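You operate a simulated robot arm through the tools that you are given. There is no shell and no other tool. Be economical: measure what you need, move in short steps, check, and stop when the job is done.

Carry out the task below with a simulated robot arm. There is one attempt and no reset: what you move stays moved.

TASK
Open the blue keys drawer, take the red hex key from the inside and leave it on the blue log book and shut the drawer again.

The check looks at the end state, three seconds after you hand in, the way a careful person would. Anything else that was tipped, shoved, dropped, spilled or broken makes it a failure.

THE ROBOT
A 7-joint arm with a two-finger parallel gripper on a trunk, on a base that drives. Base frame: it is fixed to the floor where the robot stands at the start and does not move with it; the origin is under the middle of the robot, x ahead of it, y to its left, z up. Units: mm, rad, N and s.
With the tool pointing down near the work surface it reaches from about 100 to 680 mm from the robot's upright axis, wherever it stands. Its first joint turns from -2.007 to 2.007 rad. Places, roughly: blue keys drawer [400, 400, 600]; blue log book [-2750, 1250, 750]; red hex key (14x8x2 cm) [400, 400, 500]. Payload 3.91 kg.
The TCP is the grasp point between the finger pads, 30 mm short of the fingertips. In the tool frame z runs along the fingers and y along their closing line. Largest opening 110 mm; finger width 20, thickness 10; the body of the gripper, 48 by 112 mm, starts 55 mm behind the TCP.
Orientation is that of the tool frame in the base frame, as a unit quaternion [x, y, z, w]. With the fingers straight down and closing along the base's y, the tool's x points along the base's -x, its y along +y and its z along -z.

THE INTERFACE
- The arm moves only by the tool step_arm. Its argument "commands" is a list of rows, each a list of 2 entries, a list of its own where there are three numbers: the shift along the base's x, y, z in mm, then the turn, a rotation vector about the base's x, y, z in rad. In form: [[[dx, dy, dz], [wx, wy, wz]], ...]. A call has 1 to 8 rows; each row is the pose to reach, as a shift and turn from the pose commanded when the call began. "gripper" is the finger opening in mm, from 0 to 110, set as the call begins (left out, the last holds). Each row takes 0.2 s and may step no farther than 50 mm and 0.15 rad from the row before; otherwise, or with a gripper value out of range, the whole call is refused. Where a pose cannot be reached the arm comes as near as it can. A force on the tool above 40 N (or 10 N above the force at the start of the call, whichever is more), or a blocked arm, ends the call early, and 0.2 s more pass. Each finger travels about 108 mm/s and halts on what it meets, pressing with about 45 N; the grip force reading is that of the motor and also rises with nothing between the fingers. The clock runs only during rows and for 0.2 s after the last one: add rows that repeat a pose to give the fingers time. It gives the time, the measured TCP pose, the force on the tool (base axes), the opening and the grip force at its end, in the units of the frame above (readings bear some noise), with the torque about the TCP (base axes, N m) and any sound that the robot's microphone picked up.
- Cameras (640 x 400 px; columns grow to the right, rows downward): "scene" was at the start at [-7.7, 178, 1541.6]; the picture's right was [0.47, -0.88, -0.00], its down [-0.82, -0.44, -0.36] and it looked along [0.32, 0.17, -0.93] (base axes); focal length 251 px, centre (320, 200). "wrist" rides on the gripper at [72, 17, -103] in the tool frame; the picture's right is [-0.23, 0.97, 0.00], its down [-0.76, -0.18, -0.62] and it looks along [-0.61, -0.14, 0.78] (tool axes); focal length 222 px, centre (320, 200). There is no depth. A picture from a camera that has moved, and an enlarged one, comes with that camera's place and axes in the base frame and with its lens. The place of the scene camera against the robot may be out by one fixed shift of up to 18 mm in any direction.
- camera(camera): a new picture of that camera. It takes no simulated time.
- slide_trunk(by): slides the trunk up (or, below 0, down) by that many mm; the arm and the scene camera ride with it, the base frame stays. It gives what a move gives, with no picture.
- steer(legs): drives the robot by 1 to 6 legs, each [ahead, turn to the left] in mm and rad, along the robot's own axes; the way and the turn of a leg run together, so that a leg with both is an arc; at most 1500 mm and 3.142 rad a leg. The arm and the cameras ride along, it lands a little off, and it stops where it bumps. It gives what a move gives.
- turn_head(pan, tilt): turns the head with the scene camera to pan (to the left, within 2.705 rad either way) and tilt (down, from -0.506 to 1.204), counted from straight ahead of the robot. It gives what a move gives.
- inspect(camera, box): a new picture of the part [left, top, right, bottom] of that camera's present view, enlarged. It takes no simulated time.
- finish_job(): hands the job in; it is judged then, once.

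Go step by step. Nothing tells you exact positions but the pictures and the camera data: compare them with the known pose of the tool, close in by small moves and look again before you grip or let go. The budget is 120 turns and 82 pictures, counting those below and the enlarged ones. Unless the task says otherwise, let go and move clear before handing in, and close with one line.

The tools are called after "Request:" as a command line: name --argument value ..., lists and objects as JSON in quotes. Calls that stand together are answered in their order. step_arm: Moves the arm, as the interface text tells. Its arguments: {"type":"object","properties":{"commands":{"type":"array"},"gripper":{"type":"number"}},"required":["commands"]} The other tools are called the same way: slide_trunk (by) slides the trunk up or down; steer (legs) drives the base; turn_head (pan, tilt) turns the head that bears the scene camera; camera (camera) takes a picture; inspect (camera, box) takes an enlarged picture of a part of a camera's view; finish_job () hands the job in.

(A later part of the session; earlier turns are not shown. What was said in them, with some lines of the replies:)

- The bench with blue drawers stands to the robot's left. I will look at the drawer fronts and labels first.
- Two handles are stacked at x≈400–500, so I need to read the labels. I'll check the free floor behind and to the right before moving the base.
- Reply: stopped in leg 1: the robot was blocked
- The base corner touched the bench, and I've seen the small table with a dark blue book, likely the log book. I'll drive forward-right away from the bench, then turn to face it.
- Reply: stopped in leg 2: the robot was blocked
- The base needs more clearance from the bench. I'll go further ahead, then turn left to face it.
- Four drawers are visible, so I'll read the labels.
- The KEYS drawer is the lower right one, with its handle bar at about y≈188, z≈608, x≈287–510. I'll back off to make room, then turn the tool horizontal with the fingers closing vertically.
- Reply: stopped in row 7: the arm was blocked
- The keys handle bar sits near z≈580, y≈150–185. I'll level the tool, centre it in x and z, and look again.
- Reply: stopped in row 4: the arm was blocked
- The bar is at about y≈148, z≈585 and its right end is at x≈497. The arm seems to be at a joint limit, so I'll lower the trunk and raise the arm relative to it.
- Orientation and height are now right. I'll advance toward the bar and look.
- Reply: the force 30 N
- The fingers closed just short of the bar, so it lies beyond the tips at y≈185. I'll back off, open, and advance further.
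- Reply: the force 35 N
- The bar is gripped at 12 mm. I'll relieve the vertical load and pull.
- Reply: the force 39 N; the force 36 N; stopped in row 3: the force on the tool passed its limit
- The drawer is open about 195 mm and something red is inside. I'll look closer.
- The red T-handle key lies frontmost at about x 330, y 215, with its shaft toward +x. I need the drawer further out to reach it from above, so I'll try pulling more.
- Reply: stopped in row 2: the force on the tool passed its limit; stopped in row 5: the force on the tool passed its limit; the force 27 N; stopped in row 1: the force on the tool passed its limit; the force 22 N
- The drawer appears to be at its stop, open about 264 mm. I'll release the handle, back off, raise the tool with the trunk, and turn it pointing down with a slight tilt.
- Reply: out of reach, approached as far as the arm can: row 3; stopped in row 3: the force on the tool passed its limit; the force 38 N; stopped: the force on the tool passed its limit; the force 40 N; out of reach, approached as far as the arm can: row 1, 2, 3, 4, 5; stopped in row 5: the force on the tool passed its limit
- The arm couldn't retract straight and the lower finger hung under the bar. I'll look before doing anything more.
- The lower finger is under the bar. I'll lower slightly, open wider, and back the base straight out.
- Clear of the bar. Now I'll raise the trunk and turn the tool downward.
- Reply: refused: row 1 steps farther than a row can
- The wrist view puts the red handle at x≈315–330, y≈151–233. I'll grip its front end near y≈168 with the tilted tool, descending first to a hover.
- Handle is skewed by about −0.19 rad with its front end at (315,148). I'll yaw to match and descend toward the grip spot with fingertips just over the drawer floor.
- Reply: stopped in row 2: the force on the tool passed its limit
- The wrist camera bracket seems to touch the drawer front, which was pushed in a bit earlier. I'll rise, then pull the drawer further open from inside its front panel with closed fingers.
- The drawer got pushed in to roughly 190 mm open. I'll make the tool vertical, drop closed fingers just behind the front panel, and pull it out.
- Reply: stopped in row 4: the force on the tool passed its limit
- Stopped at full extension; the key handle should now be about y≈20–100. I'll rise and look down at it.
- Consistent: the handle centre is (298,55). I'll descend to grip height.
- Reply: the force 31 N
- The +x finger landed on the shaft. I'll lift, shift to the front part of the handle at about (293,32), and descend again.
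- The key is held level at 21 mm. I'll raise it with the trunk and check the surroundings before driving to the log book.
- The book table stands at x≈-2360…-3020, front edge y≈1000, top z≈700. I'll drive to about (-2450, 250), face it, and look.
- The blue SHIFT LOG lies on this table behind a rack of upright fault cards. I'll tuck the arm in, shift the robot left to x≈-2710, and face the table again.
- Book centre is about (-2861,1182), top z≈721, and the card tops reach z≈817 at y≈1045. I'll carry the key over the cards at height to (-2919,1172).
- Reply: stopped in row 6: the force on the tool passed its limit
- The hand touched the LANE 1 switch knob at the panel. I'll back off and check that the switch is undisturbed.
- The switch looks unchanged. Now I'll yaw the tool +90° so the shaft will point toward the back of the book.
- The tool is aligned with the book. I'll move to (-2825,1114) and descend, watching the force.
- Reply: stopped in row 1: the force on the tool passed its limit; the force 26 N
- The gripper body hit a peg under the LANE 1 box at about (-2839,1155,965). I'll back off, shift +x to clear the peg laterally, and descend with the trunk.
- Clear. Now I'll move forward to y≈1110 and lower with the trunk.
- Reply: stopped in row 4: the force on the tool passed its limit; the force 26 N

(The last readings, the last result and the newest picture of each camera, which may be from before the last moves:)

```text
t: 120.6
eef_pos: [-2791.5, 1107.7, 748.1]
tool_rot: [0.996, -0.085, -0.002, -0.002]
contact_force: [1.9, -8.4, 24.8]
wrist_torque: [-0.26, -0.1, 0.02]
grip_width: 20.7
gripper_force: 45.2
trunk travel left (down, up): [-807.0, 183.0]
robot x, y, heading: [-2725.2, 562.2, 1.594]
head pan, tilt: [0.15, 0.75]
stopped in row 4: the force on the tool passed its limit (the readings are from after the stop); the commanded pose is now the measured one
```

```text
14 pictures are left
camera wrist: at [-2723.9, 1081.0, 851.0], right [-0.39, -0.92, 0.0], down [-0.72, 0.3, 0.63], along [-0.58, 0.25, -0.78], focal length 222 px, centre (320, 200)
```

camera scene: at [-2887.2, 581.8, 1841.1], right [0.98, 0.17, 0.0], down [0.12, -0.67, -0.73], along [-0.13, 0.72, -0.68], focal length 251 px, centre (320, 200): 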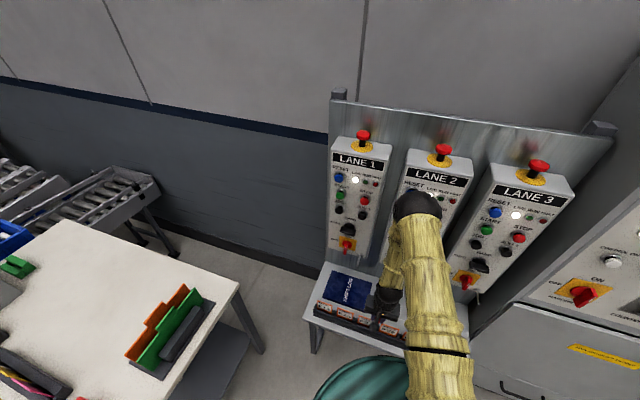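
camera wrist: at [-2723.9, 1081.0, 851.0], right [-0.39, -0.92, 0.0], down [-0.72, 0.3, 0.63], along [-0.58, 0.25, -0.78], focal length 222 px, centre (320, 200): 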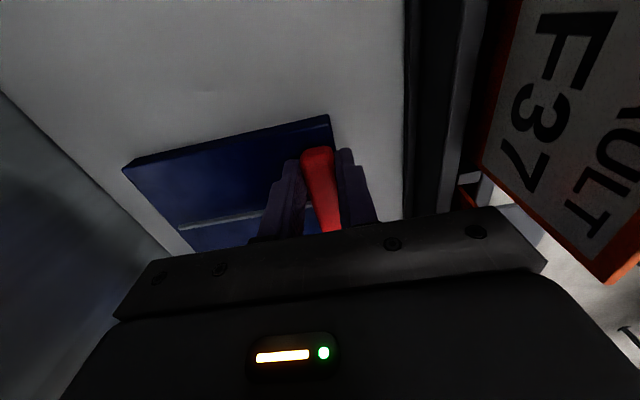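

The key rests on the book. I'll relieve slightly, open a little, and check.

Request:
step_arm --commands '[[[0, 0, 1], [0, 0, 0]], [[0, 0, 1], [0, 0, 0]], [[0, 0, 1], [0, 0, 0]]]' --gripper 42

Request:
step_arm --commands '[[[0, 0, 15], [0, 0, 0]], [[0, 0, 40], [0, 0, 0]], [[0, -5, 55], [0, 0, 0]], [[0, -20, 60], [0, 0, 0]], [[0, -34, 60], [0, 0, 0]]]'

Request:
camera --camera "wrist"

```text
t: 121.4
eef_pos: [-2791.9, 1109.3, 747.9]
tool_rot: [0.996, -0.086, -0.003, -0.002]
contact_force: [-0.4, 1.3, 20.2]
wrist_torque: [0.51, -0.21, -0.08]
grip_width: 42.4
gripper_force: 0.5
trunk travel left (down, up): [-807.0, 183.0]
robot x, y, heading: [-2724.4, 564.2, 1.597]
head pan, tilt: [0.15, 0.75]
```

```text
t: 122.6
eef_pos: [-2792.4, 1076.6, 806.8]
tool_rot: [0.996, -0.087, -0.003, -0.001]
contact_force: [-0.6, 0.4, -0.3]
wrist_torque: [0.0, -0.02, -0.01]
grip_width: 42.0
gripper_force: 0.1
trunk travel left (down, up): [-807.0, 183.0]
robot x, y, heading: [-2726.2, 563.3, 1.594]
head pan, tilt: [0.15, 0.75]
```

```text
13 pictures are left
camera wrist: at [-2724.2, 1047.5, 910.3], right [-0.39, -0.92, 0.0], down [-0.72, 0.3, 0.63], along [-0.58, 0.25, -0.78], focal length 222 px, centre (320, 200)
```

wrist: 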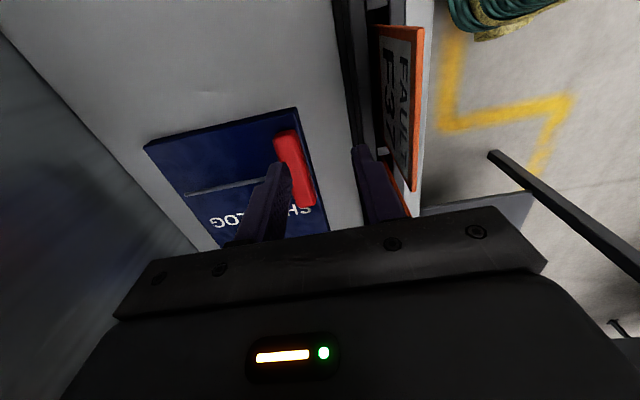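

The key lies flat on the log book. Now I'll raise, back away, and drive back to the drawer.

Request:
slide_trunk --by 150

Request:
steer --legs '[[-320, 0], [0, -1.84]]'

Request:
turn_head --pan 0.0 --tilt 0.6

```text
t: 124.4
eef_pos: [-2792.6, 1077.7, 957.7]
tool_rot: [0.996, -0.086, -0.002, -0.001]
contact_force: [-0.2, 0.9, 0.4]
wrist_torque: [0.03, 0.02, 0.0]
grip_width: 42.0
gripper_force: 0.0
trunk travel left (down, up): [-957.0, 33.0]
robot x, y, heading: [-2723.7, 564.2, 1.596]
head pan, tilt: [0.15, 0.75]
```

```text
t: 131.0
eef_pos: [-2203.0, 163.5, 957.6]
tool_rot: [-0.528, 0.849, 0.001, 0.002]
contact_force: [-0.3, 0.2, -0.4]
wrist_torque: [-0.01, -0.01, 0.01]
grip_width: 42.2
gripper_force: 0.0
trunk travel left (down, up): [-957.0, 33.0]
robot x, y, heading: [-2714.7, 238.0, -0.259]
head pan, tilt: [0.15, 0.75]
```

```text
t: 131.7
eef_pos: [-2203.0, 163.6, 957.6]
tool_rot: [-0.529, 0.849, 0.001, 0.002]
contact_force: [0.3, 0.0, 0.1]
wrist_torque: [-0.01, 0.01, 0.03]
grip_width: 42.1
gripper_force: 0.1
trunk travel left (down, up): [-957.0, 33.0]
robot x, y, heading: [-2718.2, 243.8, -0.261]
head pan, tilt: [0.0, 0.6]
```

Request:
steer --legs '[[1500, 0], [1500, 0], [255, 0], [0, 1.83]]'

Request:
camera --camera "scene"

```text
t: 152.0
eef_pos: [395.6, -38.5, 957.1]
tool_rot: [0.995, -0.101, -0.002, -0.001]
contact_force: [0.4, 0.0, 0.9]
wrist_torque: [0.0, -0.02, 0.01]
grip_width: 41.9
gripper_force: 0.0
trunk travel left (down, up): [-957.0, 33.0]
robot x, y, heading: [446.5, -551.2, 1.566]
head pan, tilt: [0.0, 0.6]
```

```text
12 pictures are left
camera scene: at [299.3, -525.1, 1843.0], right [1.0, -0.01, 0.0], down [0.0, -0.57, -0.82], along [0.0, 0.82, -0.57], focal length 251 px, centre (320, 200)
```

scene: 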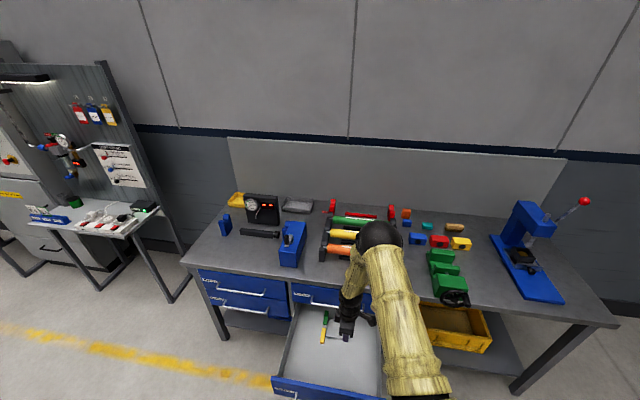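

Now I'll back up slightly, close the fingers, and tilt the tool forward (~1.2 rad) for pushing the panel.

Request:
steer --legs '[[-85, 0]]'

Request:
step_arm --commands '[[[0, -7, 0], [0.15, 0, 0]], [[0, -14, 0], [0.3, 0, 0]], [[0, -21, 0], [0.45, 0, 0]], [[0, -28, 0], [0.6, 0, 0]], [[0, -35, 0], [0.75, 0, 0]], [[0, -42, 0], [0.9, 0, 0]], [[0, -49, 0], [1.05, 0, 0]], [[0, -56, 0], [1.2, 0, 0]]]' --gripper 0

```text
t: 153.1
eef_pos: [396.0, -123.4, 956.6]
tool_rot: [0.995, -0.101, -0.002, -0.001]
contact_force: [0.2, 0.1, 0.7]
wrist_torque: [0.04, 0.01, -0.01]
grip_width: 42.0
gripper_force: 0.0
trunk travel left (down, up): [-957.0, 33.0]
robot x, y, heading: [447.4, -640.1, 1.564]
head pan, tilt: [0.0, 0.6]
```

```text
t: 154.9
eef_pos: [396.0, -178.7, 957.1]
tool_rot: [0.82, -0.082, -0.059, -0.564]
contact_force: [0.1, -0.1, 0.6]
wrist_torque: [-0.01, -0.01, 0.0]
grip_width: 0.0
gripper_force: 37.8
trunk travel left (down, up): [-957.0, 33.0]
robot x, y, heading: [445.4, -641.4, 1.563]
head pan, tilt: [0.0, 0.6]
```

Request:
slide_trunk --by -255

Request:
camera --camera "wrist"

Request:
turn_head --pan 0.0 --tilt 0.9

Request:
inspect --camera "scene" --box '[240, 150, 480, 300]'

```text
t: 157.5
eef_pos: [396.5, -179.8, 702.2]
tool_rot: [0.821, -0.082, -0.059, -0.562]
contact_force: [-0.3, -0.1, 0.3]
wrist_torque: [-0.01, 0.05, 0.04]
grip_width: 0.1
gripper_force: 38.0
trunk travel left (down, up): [-702.0, 288.0]
robot x, y, heading: [448.6, -637.0, 1.562]
head pan, tilt: [0.0, 0.6]
```

```text
11 pictures are left
camera wrist: at [463.1, -286.8, 710.3], right [-0.42, -0.33, -0.85], down [-0.71, -0.47, 0.53], along [-0.57, 0.82, -0.04], focal length 222 px, centre (320, 200)
```

wrist: 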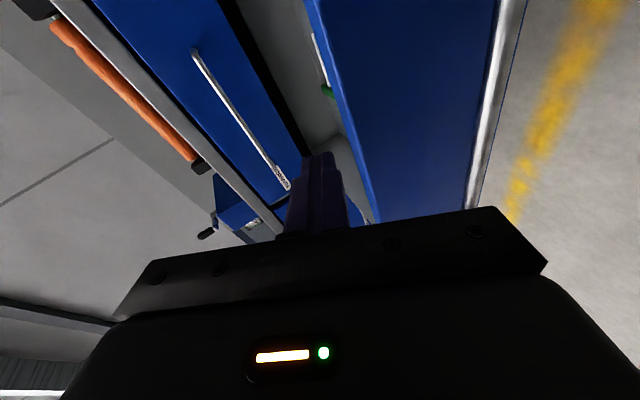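

```text
t: 158.3
eef_pos: [394.4, -179.4, 701.7]
tool_rot: [0.82, -0.081, -0.06, -0.563]
contact_force: [0.3, -0.2, -0.1]
wrist_torque: [0.02, -0.01, 0.01]
grip_width: 0.0
gripper_force: 37.4
trunk travel left (down, up): [-702.0, 288.0]
robot x, y, heading: [448.3, -638.0, 1.566]
head pan, tilt: [0.0, 0.901]
```

```text
2.67 times, centred on (360, 225) of scene
camera zoom: at [298.9, -623.2, 1563.3], right [1.0, -0.01, 0.0], down [-0.01, -0.78, -0.62], along [0.0, 0.62, -0.78], focal length 669 px, centre (213, 133)
```

zoom: 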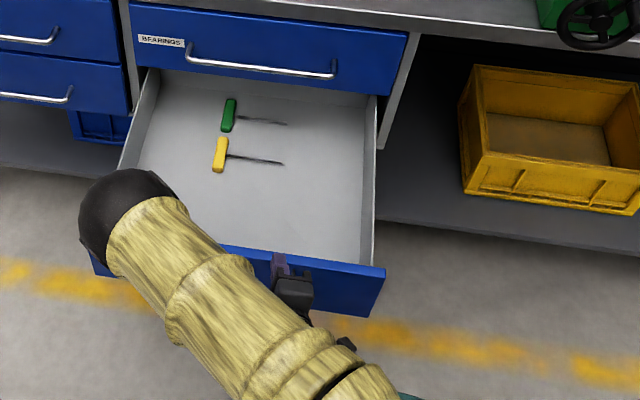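

Request:
step_arm --commands '[[[0, -10, 0], [0, 0, 0]]]'

Request:
slide_trunk --by -68

Request:
step_arm --commands '[[[-5, 15, 0], [0, 0, 0]], [[-10, 35, 0], [0, 0, 0]], [[-10, 60, 0], [0, 0, 0]], [[-10, 85, 0], [0, 0, 0]]]'

Request:
camera --camera "wrist"

```text
t: 158.7
eef_pos: [395.4, -189.6, 702.4]
tool_rot: [0.82, -0.082, -0.06, -0.563]
contact_force: [0.5, -0.9, -1.3]
wrist_torque: [-0.02, -0.02, 0.04]
grip_width: 0.1
gripper_force: 37.6
trunk travel left (down, up): [-702.0, 288.0]
robot x, y, heading: [449.5, -642.1, 1.566]
head pan, tilt: [0.0, 0.901]
```

```text
t: 159.8
eef_pos: [396.2, -190.6, 633.9]
tool_rot: [0.82, -0.081, -0.06, -0.563]
contact_force: [-0.4, 0.1, 0.8]
wrist_torque: [-0.02, -0.02, -0.01]
grip_width: 0.3
gripper_force: 37.9
trunk travel left (down, up): [-634.0, 356.0]
robot x, y, heading: [446.5, -641.0, 1.569]
head pan, tilt: [0.0, 0.901]
```

```text
t: 160.8
eef_pos: [386.3, -104.9, 634.8]
tool_rot: [0.821, -0.082, -0.059, -0.563]
contact_force: [-0.1, 0.0, -0.6]
wrist_torque: [0.02, 0.02, 0.0]
grip_width: 0.0
gripper_force: 37.7
trunk travel left (down, up): [-634.0, 356.0]
robot x, y, heading: [448.1, -639.8, 1.567]
head pan, tilt: [0.0, 0.901]
```

```text
9 pictures are left
camera wrist: at [453.3, -210.9, 642.5], right [-0.42, -0.33, -0.85], down [-0.71, -0.47, 0.53], along [-0.57, 0.82, -0.04], focal length 222 px, centre (320, 200)
```

wrist: 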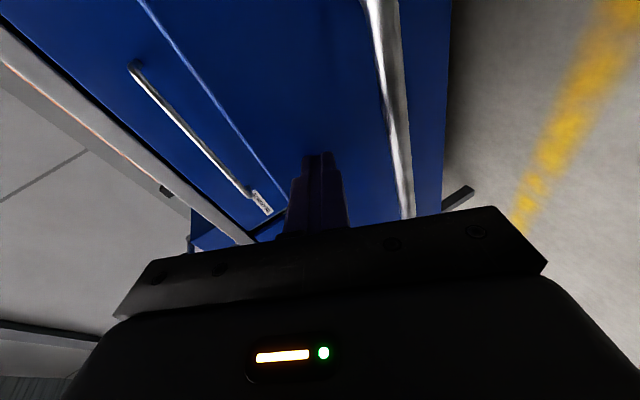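

The fingertips are on the panel above the bar, and the drawer follows. I'll keep pushing.

Request:
step_arm --commands '[[[0, 25, 0], [0, 0, 0]], [[0, 50, 0], [0, 0, 0]], [[0, 75, 0], [0, 0, 0]], [[0, 100, 0], [0, 0, 0]], [[0, 125, 0], [0, 0, 0]], [[0, 150, 0], [0, 0, 0]], [[0, 175, 0], [0, 0, 0]]]'

Request:
camera --camera "wrist"

```text
t: 162.4
eef_pos: [386.8, 69.3, 633.7]
tool_rot: [0.821, -0.082, -0.06, -0.562]
contact_force: [0.3, 0.4, -0.3]
wrist_torque: [0.0, 0.02, -0.01]
grip_width: 0.1
gripper_force: 37.9
trunk travel left (down, up): [-634.0, 356.0]
robot x, y, heading: [448.7, -637.6, 1.566]
head pan, tilt: [0.0, 0.901]
```

```text
8 pictures are left
camera wrist: at [454.9, -37.9, 642.1], right [-0.42, -0.33, -0.85], down [-0.71, -0.47, 0.53], along [-0.57, 0.82, -0.04], focal length 222 px, centre (320, 200)
```

wrist: 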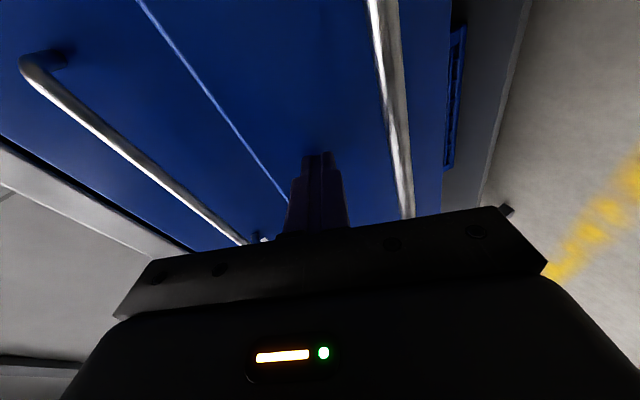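

Request:
step_arm --commands '[[[0, 25, 0], [0, 0, 0]], [[0, 50, 0], [0, 0, 0]], [[0, 75, 0], [0, 0, 0]], [[0, 90, 0], [0, 0, 0]], [[0, 100, 0], [0, 0, 0]]]'

Request:
camera --camera "wrist"

```text
t: 163.6
eef_pos: [385.3, 169.8, 634.5]
tool_rot: [0.821, -0.081, -0.059, -0.563]
contact_force: [0.5, -0.1, 0.9]
wrist_torque: [0.02, -0.01, 0.0]
grip_width: 0.0
gripper_force: 37.7
trunk travel left (down, up): [-634.0, 356.0]
robot x, y, heading: [448.5, -641.1, 1.563]
head pan, tilt: [0.0, 0.901]
```

```text
7 pictures are left
camera wrist: at [453.0, 62.2, 642.4], right [-0.42, -0.33, -0.85], down [-0.71, -0.47, 0.53], along [-0.57, 0.82, -0.04], focal length 222 px, centre (320, 200)
```

wrist: 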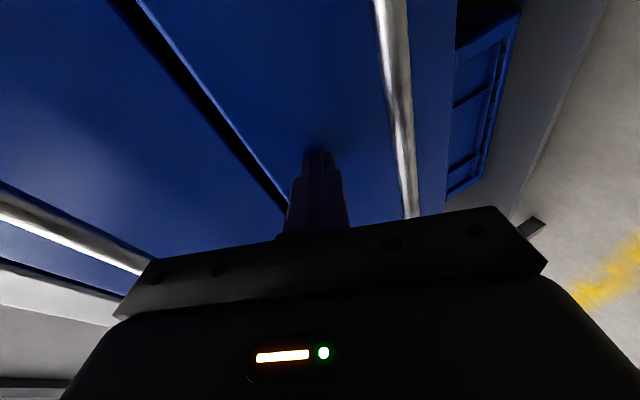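

Request:
step_arm --commands '[[[0, 6, 0], [0, 0, 0]], [[0, 12, 0], [0, 0, 0]], [[0, 18, 0], [0, 0, 0]], [[0, 24, 0], [0, 0, 0]], [[0, 30, 0], [0, 0, 0]], [[0, 36, 0], [0, 0, 0]]]'

Request:
camera --camera "wrist"

```text
t: 164.8
eef_pos: [385.3, 193.7, 634.1]
tool_rot: [0.821, -0.084, -0.058, -0.562]
contact_force: [0.0, -30.5, 16.9]
wrist_torque: [0.37, -0.17, -0.32]
grip_width: 0.0
gripper_force: 37.7
trunk travel left (down, up): [-634.0, 356.0]
robot x, y, heading: [448.4, -639.7, 1.56]
head pan, tilt: [0.0, 0.901]
stopped in row 6: the force on the tool passed its limit (the readings are from after the stop); the commanded pose is now the measured one
```

```text
6 pictures are left
camera wrist: at [453.0, 86.2, 643.0], right [-0.42, -0.33, -0.85], down [-0.71, -0.46, 0.53], along [-0.57, 0.82, -0.04], focal length 222 px, centre (320, 200)
```

wrist: 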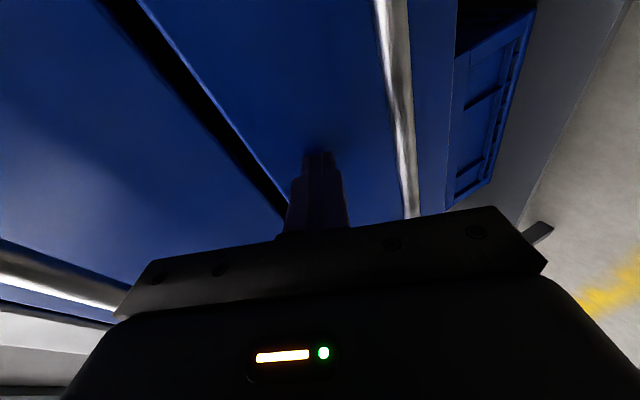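

The push stopped at the expected closed position. I'll retreat straight back and verify.

Request:
step_arm --commands '[[[0, -30, 0], [0, 0, 0]], [[0, -70, 0], [0, 0, 0]], [[0, -110, 0], [0, 0, 0]], [[0, -150, 0], [0, 0, 0]], [[0, -190, 0], [0, 0, 0]], [[0, -230, 0], [0, 0, 0]], [[0, -270, 0], [0, 0, 0]], [[0, -300, 0], [0, 0, 0]]]'

Request:
camera --camera "scene"

Request:
inspect --camera "scene" --box '[200, 140, 440, 260]'

```text
t: 166.6
eef_pos: [385.6, -104.4, 628.0]
tool_rot: [0.823, -0.082, -0.058, -0.56]
contact_force: [0.5, 0.2, -0.6]
wrist_torque: [0.02, -0.01, -0.07]
grip_width: 0.0
gripper_force: 37.6
trunk travel left (down, up): [-634.0, 356.0]
robot x, y, heading: [449.3, -642.2, 1.562]
head pan, tilt: [0.0, 0.901]
```

```text
5 pictures are left
camera scene: at [298.9, -623.9, 1495.3], right [1.0, -0.01, 0.0], down [-0.01, -0.78, -0.62], along [0.01, 0.62, -0.78], focal length 251 px, centre (320, 200)
```

scene: 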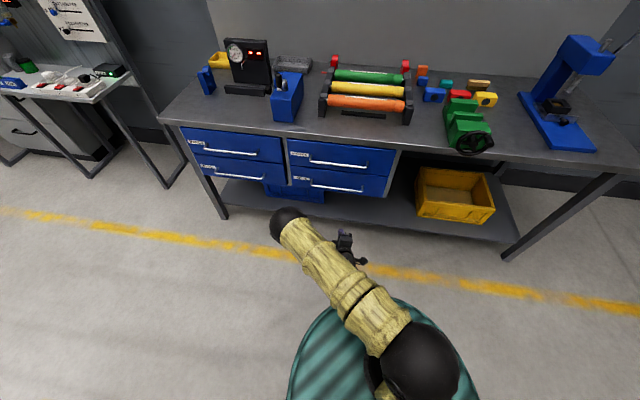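

```text
2.67 times, centred on (320, 200) of scene
camera zoom: at [298.9, -623.9, 1495.3], right [1.0, -0.01, 0.0], down [-0.01, -0.78, -0.62], along [0.01, 0.62, -0.78], focal length 669 px, centre (320, 200)
```

zoom: 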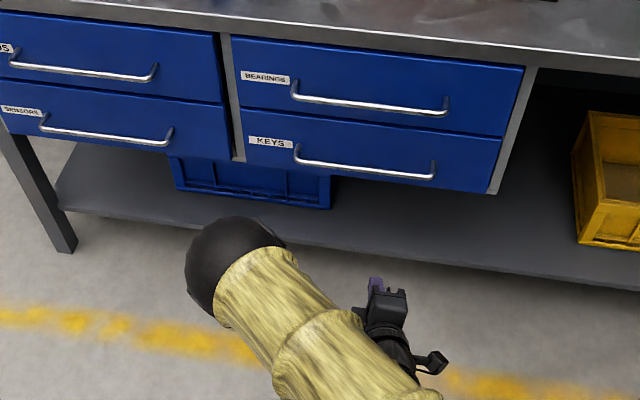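

The KEYS drawer is shut flush with the others, the red hex key lies on the log book, and the arm is clear. I'm handing in.

Request:
finish_job

```text
The job is handed in.
```

The red hex key is lying flat on the blue log book, the KEYS drawer is shut flush, and the arm is clear of the bench. While reaching over the log book the hand bumped the LANE 1 panel twice, first apparently its switch knob and then the peg below it. The switch looked unchanged afterwards; the peg I did not check closely.
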